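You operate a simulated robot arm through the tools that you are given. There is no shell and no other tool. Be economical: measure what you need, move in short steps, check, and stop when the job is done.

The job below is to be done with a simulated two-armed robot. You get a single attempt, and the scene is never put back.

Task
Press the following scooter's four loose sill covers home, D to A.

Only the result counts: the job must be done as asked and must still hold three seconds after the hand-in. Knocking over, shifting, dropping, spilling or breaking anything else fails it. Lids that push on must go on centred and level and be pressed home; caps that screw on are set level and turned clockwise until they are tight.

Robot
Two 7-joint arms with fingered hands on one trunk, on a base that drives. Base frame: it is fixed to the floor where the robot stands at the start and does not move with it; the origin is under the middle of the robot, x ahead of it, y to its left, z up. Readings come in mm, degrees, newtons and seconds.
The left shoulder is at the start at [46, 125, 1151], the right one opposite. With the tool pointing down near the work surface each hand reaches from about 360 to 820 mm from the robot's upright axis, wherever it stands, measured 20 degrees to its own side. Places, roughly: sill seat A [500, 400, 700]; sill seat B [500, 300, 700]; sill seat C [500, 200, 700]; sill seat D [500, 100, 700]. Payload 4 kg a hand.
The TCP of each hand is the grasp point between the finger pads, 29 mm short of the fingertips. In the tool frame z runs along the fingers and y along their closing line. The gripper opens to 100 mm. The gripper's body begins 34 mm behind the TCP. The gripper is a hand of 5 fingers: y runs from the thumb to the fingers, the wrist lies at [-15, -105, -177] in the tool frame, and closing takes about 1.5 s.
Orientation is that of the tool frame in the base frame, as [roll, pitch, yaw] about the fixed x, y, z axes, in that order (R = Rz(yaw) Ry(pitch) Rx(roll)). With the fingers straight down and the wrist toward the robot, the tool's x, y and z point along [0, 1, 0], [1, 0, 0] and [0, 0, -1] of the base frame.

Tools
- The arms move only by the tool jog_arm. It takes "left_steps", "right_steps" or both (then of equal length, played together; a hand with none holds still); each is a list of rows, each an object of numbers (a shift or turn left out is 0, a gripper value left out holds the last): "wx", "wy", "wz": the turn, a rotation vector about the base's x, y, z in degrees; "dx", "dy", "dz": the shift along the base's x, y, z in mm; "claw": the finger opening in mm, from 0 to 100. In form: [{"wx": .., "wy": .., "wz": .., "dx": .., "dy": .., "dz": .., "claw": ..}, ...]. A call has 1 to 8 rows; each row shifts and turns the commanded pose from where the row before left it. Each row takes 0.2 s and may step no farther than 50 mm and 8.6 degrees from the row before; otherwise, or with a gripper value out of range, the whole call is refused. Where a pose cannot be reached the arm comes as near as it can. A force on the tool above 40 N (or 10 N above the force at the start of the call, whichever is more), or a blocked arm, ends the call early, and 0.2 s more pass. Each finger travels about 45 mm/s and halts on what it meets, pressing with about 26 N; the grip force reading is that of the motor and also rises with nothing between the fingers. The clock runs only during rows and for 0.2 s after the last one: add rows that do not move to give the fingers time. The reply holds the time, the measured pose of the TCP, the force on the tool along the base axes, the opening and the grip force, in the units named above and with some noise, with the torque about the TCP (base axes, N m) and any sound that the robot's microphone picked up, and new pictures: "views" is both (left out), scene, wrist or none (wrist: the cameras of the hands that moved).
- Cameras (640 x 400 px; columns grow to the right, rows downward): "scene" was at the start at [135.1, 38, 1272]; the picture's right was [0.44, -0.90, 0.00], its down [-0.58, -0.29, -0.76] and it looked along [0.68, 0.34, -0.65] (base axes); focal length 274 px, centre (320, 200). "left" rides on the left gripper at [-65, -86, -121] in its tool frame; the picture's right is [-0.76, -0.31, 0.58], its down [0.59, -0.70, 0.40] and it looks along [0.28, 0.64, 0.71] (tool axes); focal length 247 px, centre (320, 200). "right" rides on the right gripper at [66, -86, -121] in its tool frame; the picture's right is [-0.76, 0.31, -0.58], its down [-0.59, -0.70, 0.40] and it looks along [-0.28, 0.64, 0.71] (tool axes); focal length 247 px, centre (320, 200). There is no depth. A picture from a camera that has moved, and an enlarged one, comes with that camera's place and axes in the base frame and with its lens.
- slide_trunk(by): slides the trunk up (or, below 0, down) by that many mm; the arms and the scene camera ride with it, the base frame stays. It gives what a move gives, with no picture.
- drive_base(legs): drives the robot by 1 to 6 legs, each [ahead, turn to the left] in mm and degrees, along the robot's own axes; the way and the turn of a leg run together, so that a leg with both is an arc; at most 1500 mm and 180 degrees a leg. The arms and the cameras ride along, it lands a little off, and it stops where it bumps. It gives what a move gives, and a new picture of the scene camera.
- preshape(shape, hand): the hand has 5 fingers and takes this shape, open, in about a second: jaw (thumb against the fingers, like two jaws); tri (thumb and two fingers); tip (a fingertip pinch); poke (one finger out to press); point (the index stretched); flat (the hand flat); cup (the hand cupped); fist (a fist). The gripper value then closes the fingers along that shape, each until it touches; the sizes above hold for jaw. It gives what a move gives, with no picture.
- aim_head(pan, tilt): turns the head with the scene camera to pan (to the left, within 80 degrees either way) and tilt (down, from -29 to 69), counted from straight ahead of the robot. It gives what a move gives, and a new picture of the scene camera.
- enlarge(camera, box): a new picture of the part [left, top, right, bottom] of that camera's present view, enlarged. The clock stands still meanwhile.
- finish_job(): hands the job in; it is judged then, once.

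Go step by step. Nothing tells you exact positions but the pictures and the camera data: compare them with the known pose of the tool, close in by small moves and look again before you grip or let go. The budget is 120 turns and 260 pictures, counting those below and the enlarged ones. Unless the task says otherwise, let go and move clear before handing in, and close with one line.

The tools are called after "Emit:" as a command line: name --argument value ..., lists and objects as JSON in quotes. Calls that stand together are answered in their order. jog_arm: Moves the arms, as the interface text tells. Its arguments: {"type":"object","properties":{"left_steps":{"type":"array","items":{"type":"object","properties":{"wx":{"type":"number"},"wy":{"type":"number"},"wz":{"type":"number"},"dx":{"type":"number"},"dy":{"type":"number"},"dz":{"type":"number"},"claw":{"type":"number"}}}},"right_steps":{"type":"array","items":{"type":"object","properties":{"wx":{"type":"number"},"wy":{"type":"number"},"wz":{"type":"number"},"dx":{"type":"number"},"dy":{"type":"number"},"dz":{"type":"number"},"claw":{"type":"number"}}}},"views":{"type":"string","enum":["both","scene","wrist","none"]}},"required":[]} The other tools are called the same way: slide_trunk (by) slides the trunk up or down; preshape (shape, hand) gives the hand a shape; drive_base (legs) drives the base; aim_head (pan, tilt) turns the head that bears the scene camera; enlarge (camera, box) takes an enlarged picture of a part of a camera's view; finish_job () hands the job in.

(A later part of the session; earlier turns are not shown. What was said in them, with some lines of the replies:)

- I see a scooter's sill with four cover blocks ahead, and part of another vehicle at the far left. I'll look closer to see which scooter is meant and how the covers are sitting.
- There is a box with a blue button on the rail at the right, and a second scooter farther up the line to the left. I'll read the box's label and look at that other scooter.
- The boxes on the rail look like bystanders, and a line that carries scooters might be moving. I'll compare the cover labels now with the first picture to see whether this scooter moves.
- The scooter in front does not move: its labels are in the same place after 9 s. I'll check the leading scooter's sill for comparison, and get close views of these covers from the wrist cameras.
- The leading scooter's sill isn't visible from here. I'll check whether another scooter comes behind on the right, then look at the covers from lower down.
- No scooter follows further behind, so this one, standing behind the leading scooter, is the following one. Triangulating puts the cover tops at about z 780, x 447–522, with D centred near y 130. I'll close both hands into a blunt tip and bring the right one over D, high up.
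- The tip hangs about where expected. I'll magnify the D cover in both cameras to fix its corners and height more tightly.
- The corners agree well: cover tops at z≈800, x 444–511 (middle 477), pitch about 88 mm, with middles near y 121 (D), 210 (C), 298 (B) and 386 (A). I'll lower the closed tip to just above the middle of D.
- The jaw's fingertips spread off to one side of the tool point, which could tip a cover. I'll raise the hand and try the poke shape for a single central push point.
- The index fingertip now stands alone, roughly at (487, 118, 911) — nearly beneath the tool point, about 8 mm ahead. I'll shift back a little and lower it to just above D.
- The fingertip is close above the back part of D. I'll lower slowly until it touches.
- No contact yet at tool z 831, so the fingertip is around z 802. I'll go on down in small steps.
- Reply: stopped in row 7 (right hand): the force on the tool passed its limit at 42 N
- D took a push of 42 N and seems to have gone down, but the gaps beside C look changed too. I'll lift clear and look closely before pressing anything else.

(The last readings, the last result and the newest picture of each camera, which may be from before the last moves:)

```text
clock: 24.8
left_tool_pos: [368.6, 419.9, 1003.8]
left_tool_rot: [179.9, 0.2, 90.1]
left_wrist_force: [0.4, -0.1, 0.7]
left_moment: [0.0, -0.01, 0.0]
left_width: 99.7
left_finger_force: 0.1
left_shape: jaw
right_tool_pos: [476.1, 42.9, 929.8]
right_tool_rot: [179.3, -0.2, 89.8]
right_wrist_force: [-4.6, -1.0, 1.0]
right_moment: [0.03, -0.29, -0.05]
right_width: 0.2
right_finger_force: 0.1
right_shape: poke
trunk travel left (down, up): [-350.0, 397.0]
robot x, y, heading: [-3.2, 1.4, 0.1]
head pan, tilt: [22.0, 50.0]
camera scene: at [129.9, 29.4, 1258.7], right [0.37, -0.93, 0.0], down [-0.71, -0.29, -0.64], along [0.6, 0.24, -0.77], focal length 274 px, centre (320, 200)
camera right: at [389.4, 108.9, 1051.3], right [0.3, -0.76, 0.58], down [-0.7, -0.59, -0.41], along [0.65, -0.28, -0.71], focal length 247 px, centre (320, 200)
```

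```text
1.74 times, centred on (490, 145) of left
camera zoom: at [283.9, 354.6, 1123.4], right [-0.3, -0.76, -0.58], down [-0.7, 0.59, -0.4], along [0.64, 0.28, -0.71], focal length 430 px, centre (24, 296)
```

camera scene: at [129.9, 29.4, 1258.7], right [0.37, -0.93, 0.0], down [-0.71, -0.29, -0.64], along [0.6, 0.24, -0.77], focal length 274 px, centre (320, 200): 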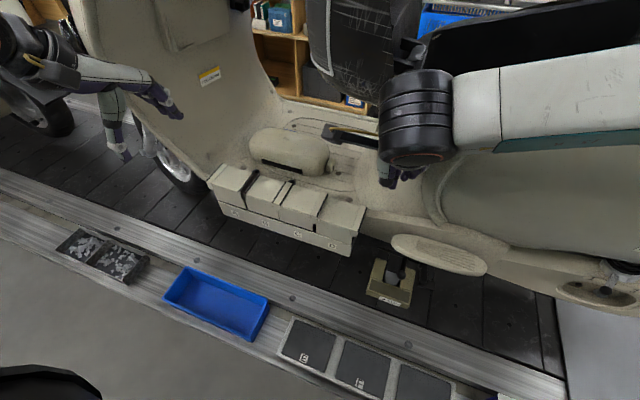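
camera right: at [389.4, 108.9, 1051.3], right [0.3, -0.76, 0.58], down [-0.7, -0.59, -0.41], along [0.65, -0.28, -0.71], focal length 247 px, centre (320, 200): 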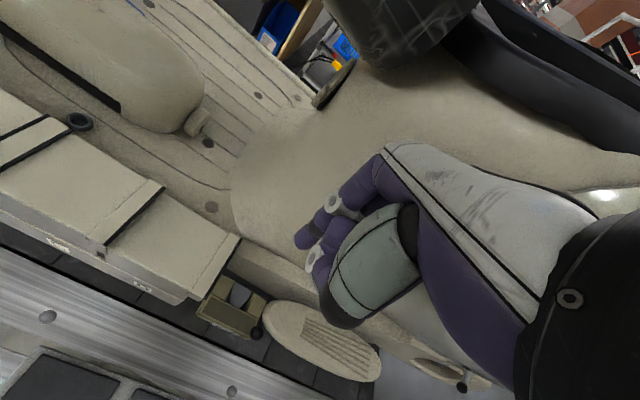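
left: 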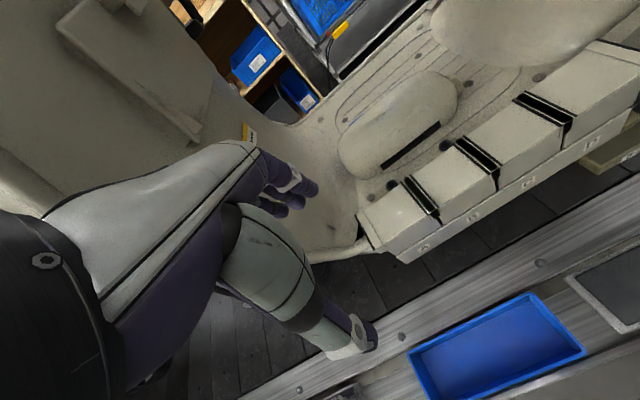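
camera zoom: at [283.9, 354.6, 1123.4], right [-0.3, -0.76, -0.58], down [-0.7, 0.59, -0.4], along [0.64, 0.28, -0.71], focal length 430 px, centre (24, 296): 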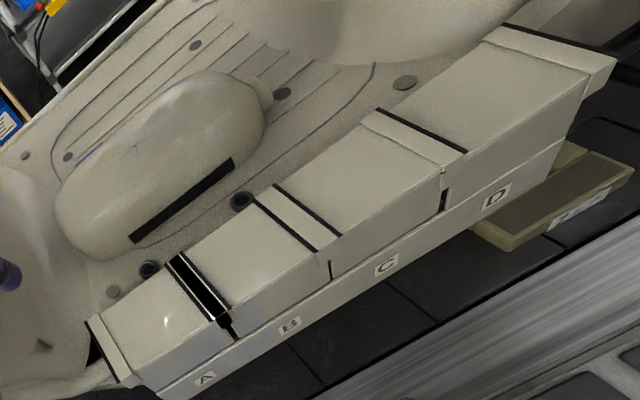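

D sits about 5 mm lower now, and light strips have appeared in the B–C and C–D gaps. I'll zoom in harder to understand those strips.

Emit:
enlarge --camera "scene" --box '[265, 170, 345, 235]'

Emit:
enlarge --camera "right" --box '[40, 160, 260, 310]'

Emit:
enlarge --camera "left" --box '[390, 100, 570, 240]'

```text
6.15 times, centred on (305, 202) of scene
camera zoom: at [129.9, 29.4, 1258.7], right [0.37, -0.93, 0.0], down [-0.71, -0.29, -0.64], along [0.6, 0.24, -0.77], focal length 1689 px, centre (412, 185)
```

zoom: 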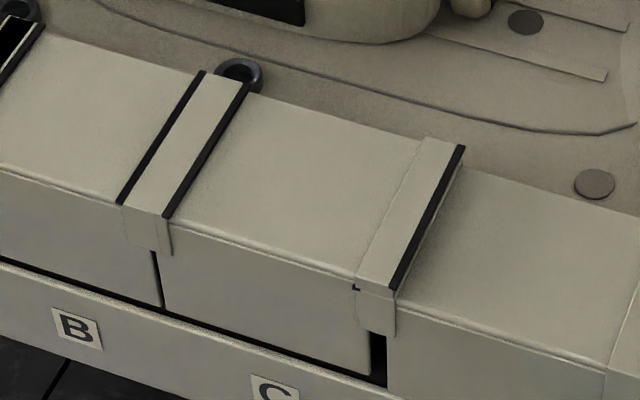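

```text
2.67 times, centred on (150, 235) of right
camera zoom: at [389.4, 108.9, 1051.3], right [0.3, -0.76, 0.58], down [-0.7, -0.59, -0.41], along [0.65, -0.28, -0.71], focal length 659 px, centre (773, 107)
```

zoom: 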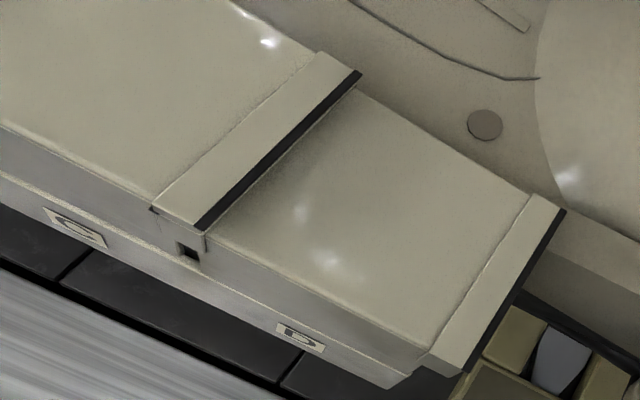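

```text
2.86 times, centred on (480, 170) of left
camera zoom: at [283.9, 354.6, 1123.4], right [-0.3, -0.76, -0.58], down [-0.7, 0.59, -0.4], along [0.64, 0.28, -0.71], focal length 706 px, centre (-137, 286)
```

zoom: 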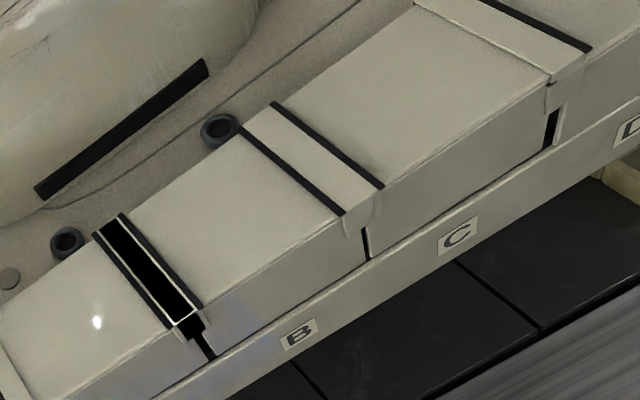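

The strips are overlapping lips between neighbouring covers, and D now sits under C's lip, which fits the D-to-A order. I'll press D once more near its middle to confirm it is hard against its seat.

Emit:
jog_arm --right_steps '[{"dx": -4, "dy": 38}, {"dy": 37, "dz": -30}, {"dz": -40}, {"dz": -25}, {"dz": -4}, {"dz": -4}, {}]' --views "none"

Emit:
jog_arm --right_steps '[{"dz": -2}, {"dz": -2}, {"dz": -2}, {"dz": -2}, {"dz": -2}, {"dz": -2}, {"dz": -2}]' --views "none"

```text
clock: 26.4
left_tool_pos: [370.6, 421.3, 1004.2]
left_tool_rot: [179.9, 0.1, 90.2]
left_wrist_force: [-0.5, 0.0, -1.0]
left_moment: [-0.04, 0.01, -0.01]
left_width: 99.6
left_finger_force: 0.1
left_shape: jaw
right_tool_pos: [472.5, 119.0, 827.0]
right_tool_rot: [179.3, -0.1, 90.0]
right_wrist_force: [0.3, 0.7, -0.2]
right_moment: [0.02, -0.01, -0.01]
right_width: 0.1
right_finger_force: 0.1
right_shape: poke
trunk travel left (down, up): [-350.0, 397.0]
robot x, y, heading: [1.0, -2.4, 0.0]
head pan, tilt: [22.0, 50.0]
```

```text
clock: 27.9
left_tool_pos: [370.6, 418.2, 1004.3]
left_tool_rot: [-180.0, 0.0, 90.1]
left_wrist_force: [-0.1, -0.3, 0.0]
left_moment: [0.0, 0.02, 0.0]
left_width: 100.1
left_finger_force: 0.0
left_shape: jaw
right_tool_pos: [476.8, 120.2, 821.0]
right_tool_rot: [178.5, -0.6, 89.7]
right_wrist_force: [-4.0, -4.2, 16.6]
right_moment: [-0.32, 0.17, -0.05]
right_width: 0.0
right_finger_force: 0.0
right_shape: poke
trunk travel left (down, up): [-350.0, 397.0]
robot x, y, heading: [3.3, 2.4, 0.0]
head pan, tilt: [22.0, 50.0]
stopped in row 7 (right hand): the force on the tool passed its limit at 42 N (the readings are from after the stop); the commanded pose is now the measured one
```

D stops hard at the same depth (821), so it is home. Next is C, about 88 mm further to the left.

Emit:
jog_arm --right_steps '[{"dz": 20}, {"dz": 25, "wx": 1.5}, {"dx": -4, "dy": 45}, {"dy": 45}, {"dz": -25}, {"dz": -9}, {}]' --views "both"

Emit:
enlarge --camera "scene" --box '[200, 125, 400, 250]'

Emit:
enlarge --camera "right" --box '[140, 120, 460, 320]'

```text
clock: 29.5
left_tool_pos: [369.7, 420.0, 1002.2]
left_tool_rot: [179.8, 0.1, 90.1]
left_wrist_force: [-0.2, -0.6, 0.7]
left_moment: [-0.01, 0.0, 0.01]
left_width: 100.0
left_finger_force: 0.0
left_shape: jaw
right_tool_pos: [472.7, 209.2, 830.6]
right_tool_rot: [178.7, -1.9, 89.7]
right_wrist_force: [-0.4, 0.8, -0.3]
right_moment: [0.0, 0.01, -0.02]
right_width: 0.0
right_finger_force: 0.1
right_shape: poke
trunk travel left (down, up): [-350.0, 397.0]
robot x, y, heading: [2.6, -1.3, -0.2]
head pan, tilt: [22.0, 50.0]
camera scene: at [130.7, 29.5, 1258.6], right [0.37, -0.93, 0.0], down [-0.71, -0.29, -0.64], along [0.6, 0.24, -0.77], focal length 274 px, centre (320, 200)
camera right: at [384.7, 271.4, 951.5], right [0.29, -0.78, 0.56], down [-0.7, -0.57, -0.43], along [0.66, -0.26, -0.71], focal length 247 px, centre (320, 200)
```

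scene: 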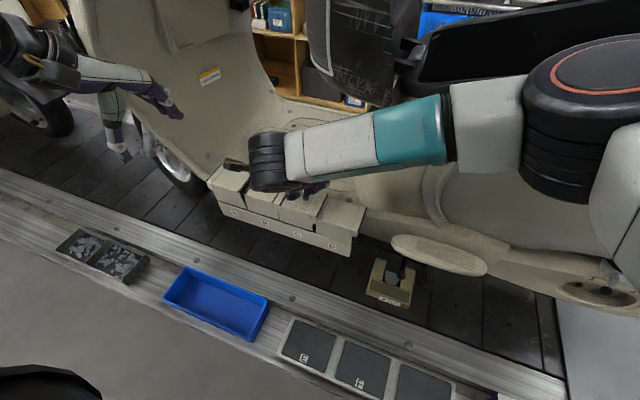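
right: 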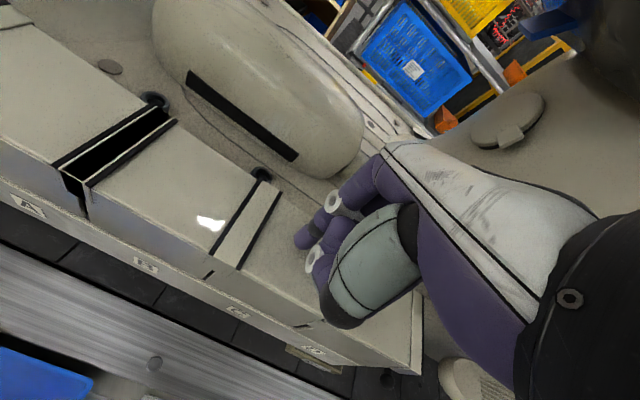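

```text
3.20 times, centred on (300, 188) of scene
camera zoom: at [130.7, 29.5, 1258.6], right [0.37, -0.93, 0.0], down [-0.71, -0.29, -0.64], along [0.6, 0.24, -0.77], focal length 878 px, centre (384, 240)
```

zoom: 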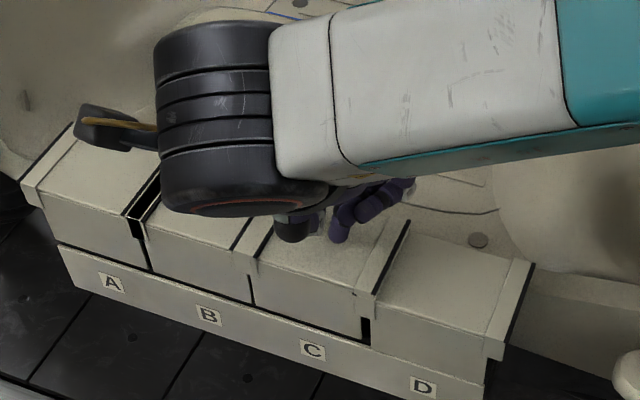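

```text
2.00 times, centred on (300, 220) of right
camera zoom: at [384.7, 271.4, 951.5], right [0.29, -0.78, 0.56], down [-0.7, -0.57, -0.43], along [0.66, -0.26, -0.71], focal length 494 px, centre (360, 160)
```

zoom: 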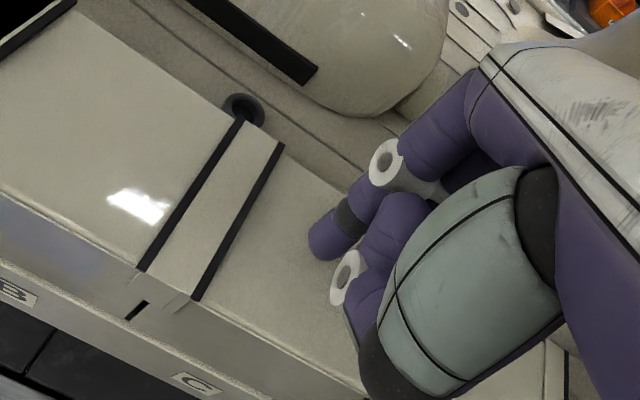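

The fingertip is over C, with my hand tilted slightly. I'll level it, then press C down in small steps.

Emit:
jog_arm --right_steps '[{"wx": -1.9, "wy": 1.3, "dy": -1}, {"dz": -2}, {"dz": -2}, {"dz": -2}, {"dz": -2}, {"dz": -2}, {"dz": -2}, {"dz": -2}]' --views "scene"

Emit:
enlarge --camera "scene" --box '[200, 125, 400, 250]'

```text
clock: 31.3
left_tool_pos: [370.0, 420.2, 1004.2]
left_tool_rot: [179.9, 0.1, 90.1]
left_wrist_force: [0.4, -0.1, 0.7]
left_moment: [-0.01, -0.01, -0.01]
left_width: 99.5
left_finger_force: 0.1
left_shape: jaw
right_tool_pos: [476.0, 207.4, 822.0]
right_tool_rot: [179.3, -0.2, 89.6]
right_wrist_force: [-1.2, -3.3, 13.3]
right_moment: [-0.29, 0.1, -0.02]
right_width: 0.0
right_finger_force: 0.1
right_shape: poke
trunk travel left (down, up): [-350.0, 397.0]
robot x, y, heading: [-0.6, -5.4, -0.2]
head pan, tilt: [22.0, 50.0]
stopped in row 8 (right hand): the force on the tool passed its limit at 43 N (the readings are from after the stop); the commanded pose is now the measured one
camera scene: at [130.4, 29.1, 1258.4], right [0.37, -0.93, 0.0], down [-0.71, -0.29, -0.64], along [0.6, 0.24, -0.77], focal length 274 px, centre (320, 200)
```

scene: 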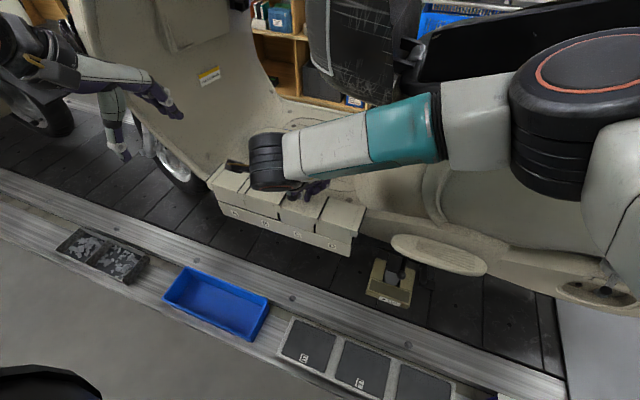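

```text
3.20 times, centred on (300, 188) of scene
camera zoom: at [130.4, 29.1, 1258.4], right [0.37, -0.93, 0.0], down [-0.71, -0.29, -0.64], along [0.6, 0.24, -0.77], focal length 878 px, centre (384, 240)
```

zoom: 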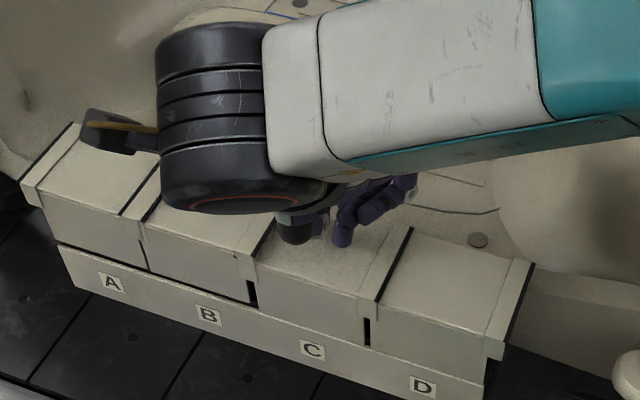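

C went home at the same depth as D, and the A–B gap has closed like the others. Next is B.

Emit:
jog_arm --right_steps '[{"dz": 20}, {"dz": 25}, {"dx": -4, "dy": 45}, {"dy": 45}, {"dz": -25}, {"dz": -10}, {}]' --views "wrist"

Emit:
enlarge --camera "scene" --box '[180, 125, 380, 250]'

Emit:
enlarge --camera "right" --box '[140, 120, 460, 320]'

```text
clock: 32.9
left_tool_pos: [370.3, 418.8, 1004.5]
left_tool_rot: [179.8, 0.0, 90.2]
left_wrist_force: [0.5, -1.3, -0.5]
left_moment: [0.0, -0.04, 0.0]
left_width: 100.0
left_finger_force: 0.3
left_shape: jaw
right_tool_pos: [473.3, 297.0, 830.7]
right_tool_rot: [179.4, -0.1, 89.7]
right_wrist_force: [0.0, -0.3, -0.8]
right_moment: [0.04, -0.03, -0.01]
right_width: 0.0
right_finger_force: 0.0
right_shape: poke
trunk travel left (down, up): [-350.0, 397.0]
robot x, y, heading: [1.6, 4.5, 0.4]
head pan, tilt: [22.0, 50.0]
camera right: at [386.7, 363.0, 950.3], right [0.29, -0.76, 0.58], down [-0.7, -0.58, -0.41], along [0.65, -0.29, -0.71], focal length 247 px, centre (320, 200)
```

right: 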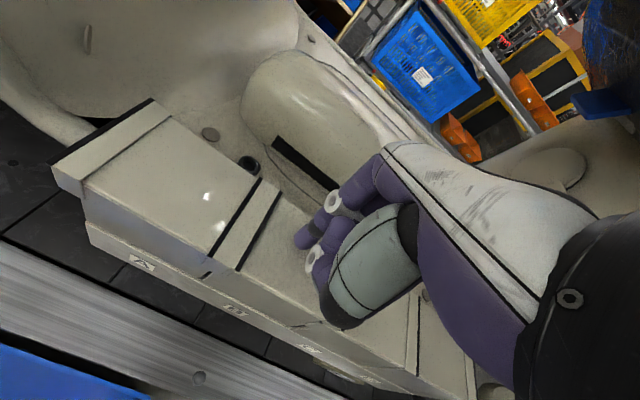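

```text
3.20 times, centred on (280, 188) of scene
camera zoom: at [130.8, 29.7, 1258.6], right [0.37, -0.93, 0.0], down [-0.71, -0.29, -0.64], along [0.6, 0.24, -0.77], focal length 878 px, centre (448, 240)
```

zoom: 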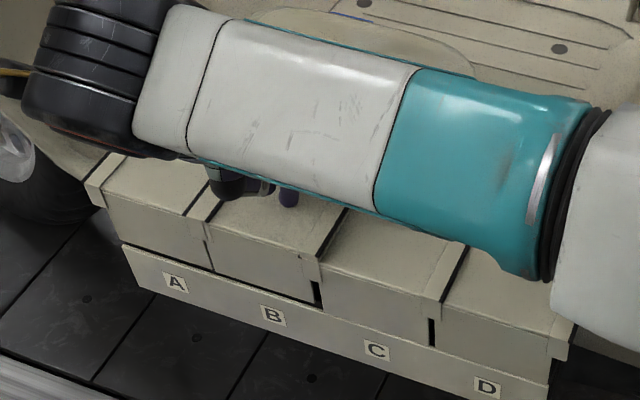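

```text
2.00 times, centred on (300, 220) of right
camera zoom: at [386.7, 363.0, 950.3], right [0.29, -0.76, 0.58], down [-0.7, -0.58, -0.41], along [0.65, -0.29, -0.71], focal length 494 px, centre (360, 160)
```

zoom: 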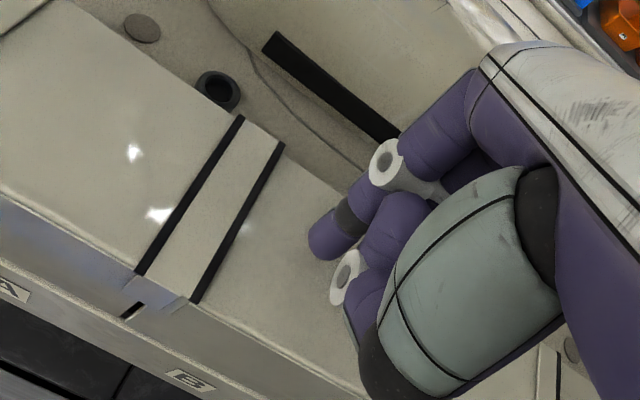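

The view over B matches the one over C. I'll press B now.

Emit:
jog_arm --right_steps '[{"dz": -2}, {"dz": -2}, {"dz": -2}, {"dz": -2}, {"dz": -2}, {"dz": -2}, {"dz": -2}]' --views "none"

Emit:
preshape --hand "left" --shape "poke"

Emit:
enlarge --camera "scene" --box '[180, 125, 380, 250]'

```text
clock: 34.4
left_tool_pos: [370.1, 419.3, 1003.9]
left_tool_rot: [179.8, 0.1, 90.1]
left_wrist_force: [-0.6, -0.3, -0.1]
left_moment: [0.0, -0.01, 0.02]
left_width: 99.5
left_finger_force: 0.0
left_shape: jaw
right_tool_pos: [477.7, 296.5, 821.9]
right_tool_rot: [178.6, -0.3, 89.6]
right_wrist_force: [0.0, -3.4, 11.2]
right_moment: [-0.28, 0.03, 0.01]
right_width: 0.1
right_finger_force: 0.0
right_shape: poke
right hand out of reach, approached as far as the arm can: row 2
trunk travel left (down, up): [-350.0, 397.0]
robot x, y, heading: [-0.4, 1.2, 0.0]
head pan, tilt: [22.0, 50.0]
stopped in row 7 (right hand): the force on the tool passed its limit at 42 N (the readings are from after the stop); the commanded pose is now the measured one
```

```text
clock: 35.3
left_tool_pos: [369.9, 418.4, 1004.3]
left_tool_rot: [179.9, 0.1, 90.1]
left_wrist_force: [-0.3, 0.2, 0.2]
left_moment: [0.01, -0.01, -0.02]
left_width: 0.0
left_finger_force: 0.1
left_shape: poke
right_tool_pos: [476.7, 295.4, 822.2]
right_tool_rot: [178.6, -0.6, 89.7]
right_wrist_force: [1.6, -3.1, 18.4]
right_moment: [-0.32, -0.07, 0.04]
right_width: 0.0
right_finger_force: 0.1
right_shape: poke
trunk travel left (down, up): [-350.0, 397.0]
robot x, y, heading: [0.8, 2.3, -0.2]
head pan, tilt: [22.0, 50.0]
```

```text
3.20 times, centred on (280, 188) of scene
camera zoom: at [130.0, 28.6, 1258.9], right [0.37, -0.93, 0.0], down [-0.71, -0.29, -0.64], along [0.6, 0.24, -0.77], focal length 878 px, centre (448, 240)
```

zoom: 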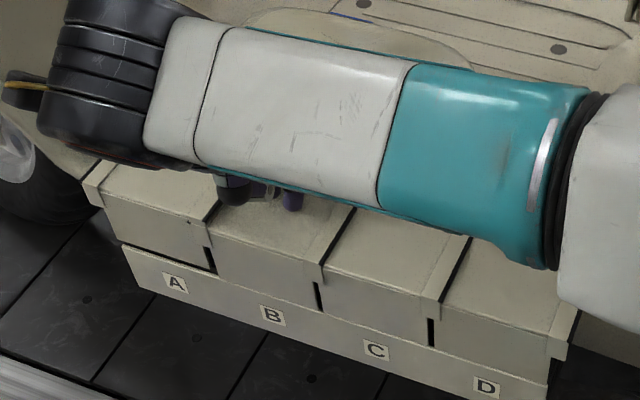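

B is home too, leaving A proud. I'll withdraw the right hand up and to the right, and use the left hand for A.

Emit:
jog_arm --right_steps '[{"dz": 20}, {"dz": 40}, {"dz": 40, "dy": -20}, {"dy": -45}, {"dy": -45}, {"dy": -45}, {"dy": -45}, {}]' --views "none"

Emit:
jog_arm --left_steps '[{"dx": 25, "dy": -8}, {"dx": 25, "dy": -8}, {"dx": 25, "dy": -8}, {"dx": 27, "dy": -10, "dz": -30}, {"dz": -40}, {"dz": -40}, {}]'

Emit:
enlarge --camera "scene" --box '[180, 125, 380, 250]'

Emit:
enlarge --camera "left" --box '[180, 120, 500, 320]'

```text
clock: 37.1
left_tool_pos: [371.1, 419.4, 1004.4]
left_tool_rot: [179.9, 0.2, 90.1]
left_wrist_force: [-0.1, 0.1, 0.2]
left_moment: [-0.01, -0.02, 0.02]
left_width: 0.0
left_finger_force: 0.0
left_shape: poke
right_tool_pos: [477.2, 96.5, 919.1]
right_tool_rot: [178.8, -0.4, 89.6]
right_wrist_force: [-0.5, -0.1, 0.3]
right_moment: [-0.01, 0.02, 0.0]
right_width: 0.0
right_finger_force: 0.0
right_shape: poke
trunk travel left (down, up): [-350.0, 397.0]
robot x, y, heading: [2.0, 3.4, -0.2]
head pan, tilt: [22.0, 50.0]
```

```text
clock: 38.7
left_tool_pos: [471.0, 386.1, 895.3]
left_tool_rot: [179.9, 0.0, 90.0]
left_wrist_force: [-0.2, 0.0, -0.8]
left_moment: [-0.02, -0.01, -0.01]
left_width: 0.1
left_finger_force: 0.1
left_shape: poke
right_tool_pos: [477.1, 96.5, 919.8]
right_tool_rot: [178.7, -0.4, 89.6]
right_wrist_force: [0.2, -0.3, -0.5]
right_moment: [-0.02, 0.0, 0.0]
right_width: 0.3
right_finger_force: 0.1
right_shape: poke
trunk travel left (down, up): [-350.0, 397.0]
robot x, y, heading: [-1.1, 0.6, 0.2]
head pan, tilt: [22.0, 50.0]
camera scene: at [131.0, 29.4, 1258.6], right [0.37, -0.93, 0.0], down [-0.71, -0.29, -0.64], along [0.6, 0.24, -0.77], focal length 274 px, centre (320, 200)
camera left: at [386.5, 321.0, 1013.8], right [-0.3, -0.76, -0.58], down [-0.7, 0.59, -0.4], along [0.64, 0.28, -0.71], focal length 247 px, centre (320, 200)
```

scene: 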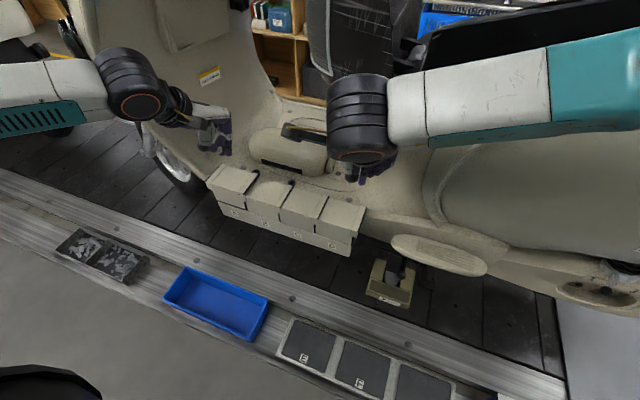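
left: 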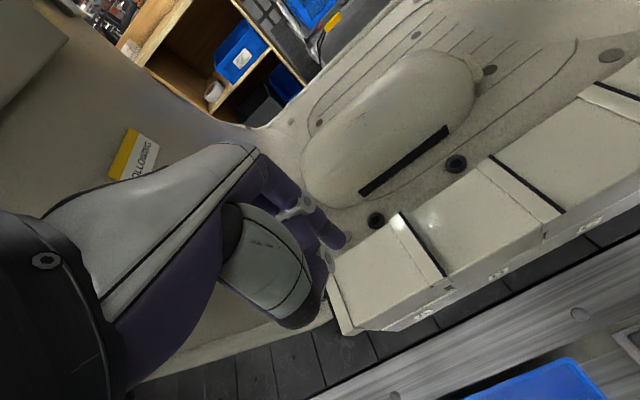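

```text
3.20 times, centred on (280, 188) of scene
camera zoom: at [131.0, 29.4, 1258.6], right [0.37, -0.93, 0.0], down [-0.71, -0.29, -0.64], along [0.6, 0.24, -0.77], focal length 878 px, centre (448, 240)
```

zoom: 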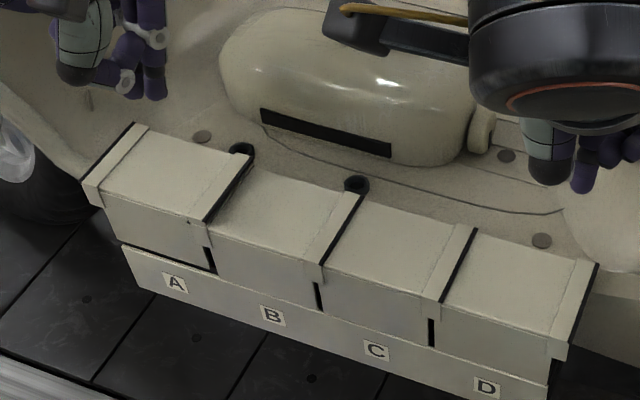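

```text
2.00 times, centred on (340, 220) of left
camera zoom: at [386.5, 321.0, 1013.8], right [-0.3, -0.76, -0.58], down [-0.7, 0.59, -0.4], along [0.64, 0.28, -0.71], focal length 494 px, centre (280, 160)
```

zoom: 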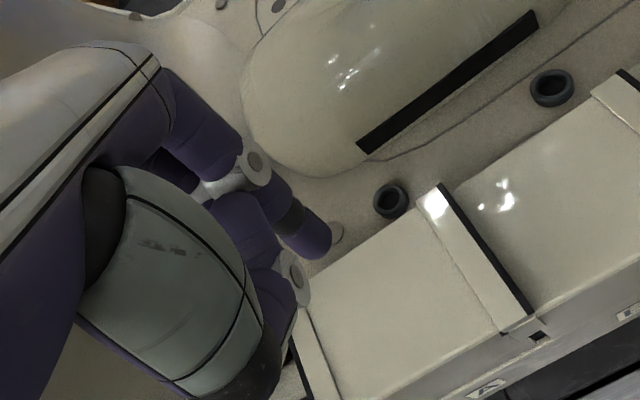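

A yellow "FOLLOWING" tag on this scooter confirms it is the right one. D, C and B are level and A is still proud; I'll lower the left fingertip towards A.

Emit:
jog_arm --left_steps '[{"dx": 1, "dz": -30}, {"dz": -25}, {"dz": -8}, {}]' --views "wrist"

Emit:
enlarge --camera "scene" --box '[140, 105, 340, 230]'

Emit:
enlarge --camera "left" --box '[180, 120, 500, 320]'

```text
clock: 39.7
left_tool_pos: [472.6, 386.1, 830.1]
left_tool_rot: [179.8, 0.0, 90.0]
left_wrist_force: [1.0, -0.7, -1.0]
left_moment: [0.01, 0.01, 0.0]
left_width: 0.0
left_finger_force: 0.1
left_shape: poke
right_tool_pos: [477.0, 95.9, 919.1]
right_tool_rot: [178.8, -0.4, 89.6]
right_wrist_force: [0.2, -0.6, -0.3]
right_moment: [-0.02, 0.0, -0.03]
right_width: 0.0
right_finger_force: 0.1
right_shape: poke
trunk travel left (down, up): [-350.0, 397.0]
robot x, y, heading: [1.2, -0.8, 0.1]
head pan, tilt: [22.0, 50.0]
camera left: at [387.4, 321.4, 950.0], right [-0.31, -0.76, -0.58], down [-0.7, 0.59, -0.4], along [0.64, 0.28, -0.71], focal length 247 px, centre (320, 200)
```

left: 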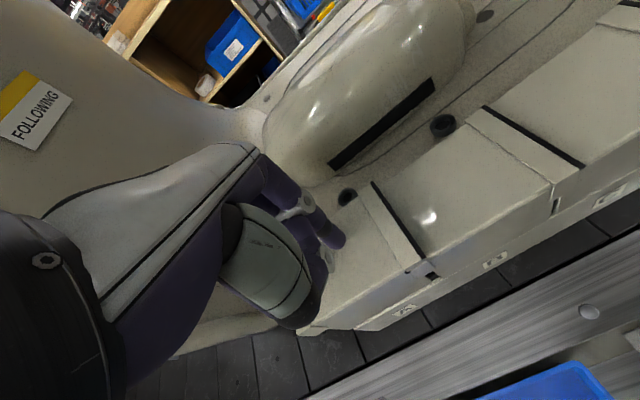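

```text
3.20 times, centred on (240, 168) of scene
camera zoom: at [131.1, 29.5, 1258.6], right [0.37, -0.93, 0.0], down [-0.71, -0.29, -0.64], along [0.6, 0.24, -0.77], focal length 878 px, centre (576, 304)
```

zoom: 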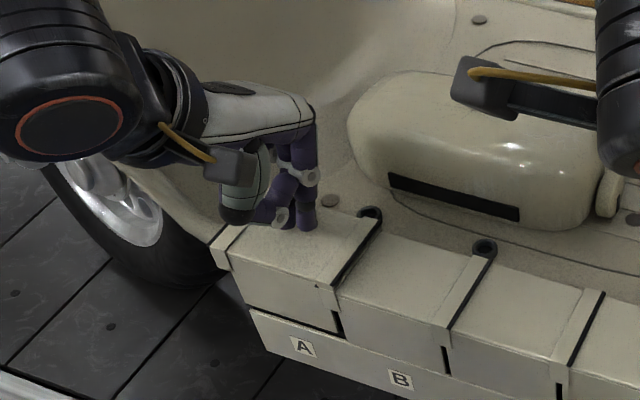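

```text
2.00 times, centred on (340, 220) of left
camera zoom: at [387.4, 321.4, 950.0], right [-0.31, -0.76, -0.58], down [-0.7, 0.59, -0.4], along [0.64, 0.28, -0.71], focal length 494 px, centre (280, 160)
```

zoom: 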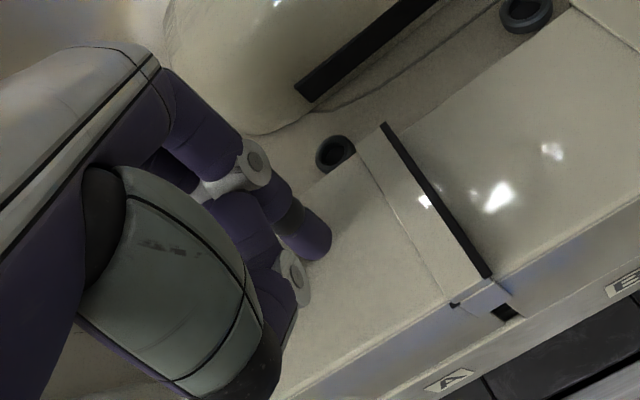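

The left fingertip stands over the middle of A, slightly towards the back. I'll shift 4 mm forward towards the robot and press.

Emit:
jog_arm --left_steps '[{"dx": -4}, {"dz": -2}, {"dz": -2}, {"dz": -2}, {"dz": -2}, {"dz": -2}, {"dz": -2}, {"dz": -2}]' --views "none"

Emit:
enlarge --camera "scene" --box '[140, 105, 340, 230]'

```text
clock: 41.5
left_tool_pos: [470.4, 385.5, 822.0]
left_tool_rot: [179.3, 0.0, 90.0]
left_wrist_force: [3.2, 1.3, 29.6]
left_moment: [0.4, -0.07, -0.01]
left_width: 0.0
left_finger_force: 0.1
left_shape: poke
right_tool_pos: [476.0, 95.2, 922.0]
right_tool_rot: [178.7, -0.5, 89.6]
right_wrist_force: [-0.2, -0.3, 0.1]
right_moment: [0.02, -0.03, 0.0]
right_width: 0.0
right_finger_force: 0.2
right_shape: poke
trunk travel left (down, up): [-350.0, 397.0]
robot x, y, heading: [-4.7, 2.4, -0.1]
head pan, tilt: [22.0, 50.0]
```

```text
3.20 times, centred on (240, 168) of scene
camera zoom: at [129.3, 27.9, 1259.2], right [0.37, -0.93, 0.0], down [-0.71, -0.29, -0.64], along [0.6, 0.24, -0.77], focal length 878 px, centre (576, 304)
```

zoom: 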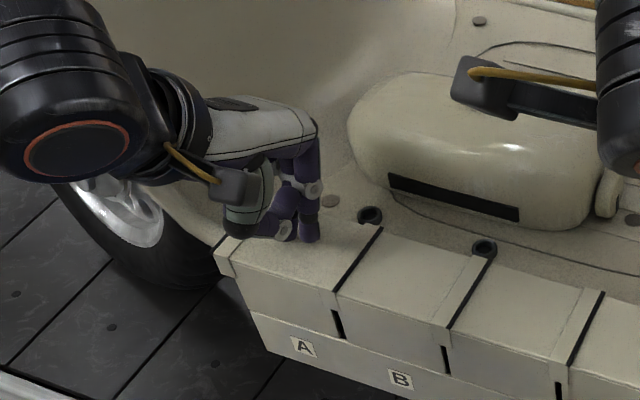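

A has dropped level with B, at 30 N so far. I'll press on to the 40 N stop like the others.

Emit:
jog_arm --left_steps '[{"dz": -2}, {"dz": -2}, {"dz": -2}]' --views "none"

Emit:
jog_arm --left_steps '[{"dz": 20}, {"dz": 40}, {"dz": 40}, {"dx": -25, "dy": 20, "dz": 30}, {"dx": -25, "dy": 20}, {"dx": -25}, {}, {}]' --views "scene"

Emit:
jog_arm --right_steps '[{"dz": 30}, {"dy": -40, "dz": 30}, {"dy": -40}, {}]' --views "both"

Emit:
enlarge --camera "scene" --box '[200, 150, 380, 265]'

Emit:
enlarge --camera "left" --box '[320, 40, 640, 280]'

```text
clock: 42.2
left_tool_pos: [474.6, 385.4, 820.0]
left_tool_rot: [178.7, 0.1, 89.9]
left_wrist_force: [-4.9, -2.8, 14.9]
left_moment: [0.13, 0.15, 0.04]
left_width: 0.0
left_finger_force: 0.0
left_shape: poke
right_tool_pos: [476.3, 95.7, 919.7]
right_tool_rot: [178.7, -0.4, 89.6]
right_wrist_force: [0.0, 0.7, -0.2]
right_moment: [-0.04, 0.0, -0.02]
right_width: 0.4
right_finger_force: 0.0
right_shape: poke
trunk travel left (down, up): [-350.0, 397.0]
robot x, y, heading: [-0.3, 2.7, 0.2]
head pan, tilt: [22.0, 50.0]
stopped in row 3 (left hand): the force on the tool passed its limit at 41 N (the readings are from after the stop); the commanded pose is now the measured one
```

```text
clock: 44.0
left_tool_pos: [397.7, 424.8, 947.8]
left_tool_rot: [179.0, 0.1, 90.2]
left_wrist_force: [-0.5, -0.1, -0.2]
left_moment: [0.0, 0.04, -0.01]
left_width: 0.0
left_finger_force: 0.0
left_shape: poke
right_tool_pos: [477.7, 96.4, 919.9]
right_tool_rot: [178.8, -0.4, 89.6]
right_wrist_force: [-0.6, -0.9, -0.7]
right_moment: [0.02, -0.01, 0.03]
right_width: 0.0
right_finger_force: 0.1
right_shape: poke
trunk travel left (down, up): [-350.0, 397.0]
robot x, y, heading: [1.1, -0.2, 0.0]
head pan, tilt: [22.0, 50.0]
camera scene: at [131.1, 29.4, 1258.6], right [0.37, -0.93, 0.0], down [-0.71, -0.29, -0.64], along [0.6, 0.24, -0.77], focal length 274 px, centre (320, 200)
```

scene: 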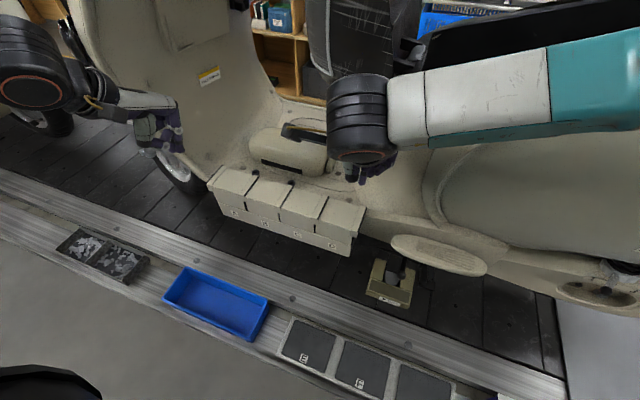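

```text
clock: 45.0
left_tool_pos: [398.5, 425.7, 947.6]
left_tool_rot: [179.0, 0.1, 90.1]
left_wrist_force: [0.2, 0.7, -0.1]
left_moment: [0.0, 0.01, 0.0]
left_width: 0.0
left_finger_force: 0.0
left_shape: poke
right_tool_pos: [477.6, 17.7, 978.3]
right_tool_rot: [178.7, -0.4, 89.6]
right_wrist_force: [-0.3, 0.0, 0.1]
right_moment: [-0.03, 0.0, -0.05]
right_width: 0.0
right_finger_force: 0.0
right_shape: poke
trunk travel left (down, up): [-350.0, 397.0]
robot x, y, heading: [-0.9, 0.7, 0.2]
head pan, tilt: [22.0, 50.0]
camera scene: at [131.2, 29.8, 1258.6], right [0.37, -0.93, 0.0], down [-0.71, -0.29, -0.64], along [0.6, 0.24, -0.77], focal length 274 px, centre (320, 200)
camera right: at [390.0, 82.8, 1099.0], right [0.29, -0.76, 0.58], down [-0.7, -0.58, -0.42], along [0.65, -0.28, -0.7], focal length 247 px, centre (320, 200)
```

scene: 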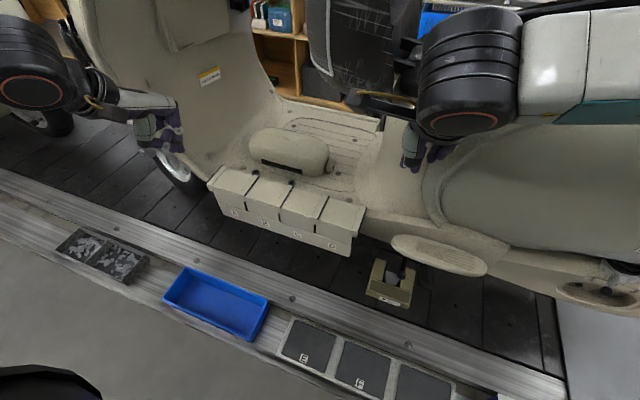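
right: 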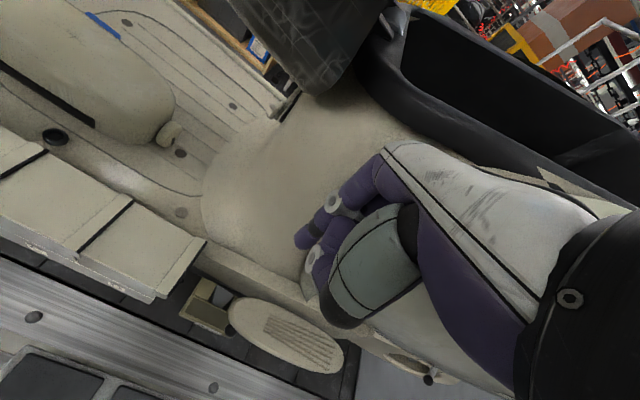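

```text
3.48 times, centred on (290, 208) of scene
camera zoom: at [131.2, 29.8, 1258.6], right [0.37, -0.93, 0.0], down [-0.71, -0.29, -0.64], along [0.6, 0.24, -0.77], focal length 954 px, centre (424, 174)
```

zoom: 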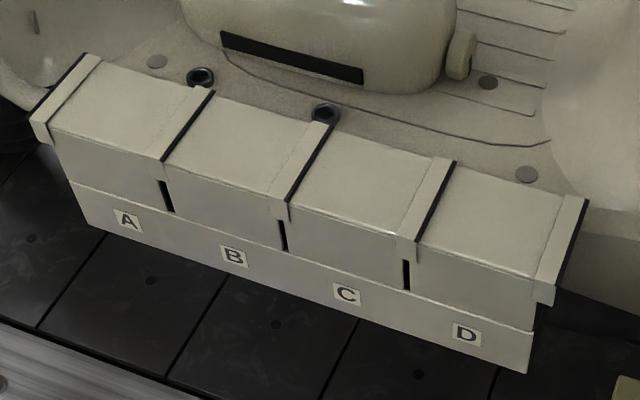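

```text
1.67 times, centred on (480, 160) of left
camera zoom: at [311.4, 361.3, 1065.9], right [-0.3, -0.76, -0.58], down [-0.7, 0.59, -0.41], along [0.65, 0.28, -0.7], focal length 412 px, centre (53, 267)
```

zoom: 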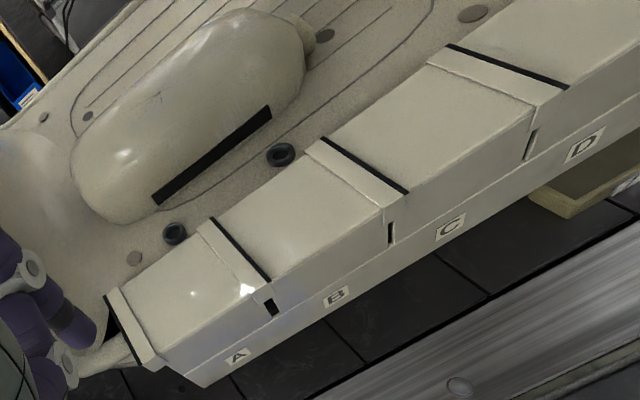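

All four covers now sit level and down on the sill, with no gap beneath them and their lips overlapping in order. Both hands are clear, so I'm handing in.

Emit:
finish_job

```text
The job is handed in.
```

I pressed the following scooter's four sill covers home in the order D, C, B, A, each down to a hard stop at about 40 N, and both hands are clear.
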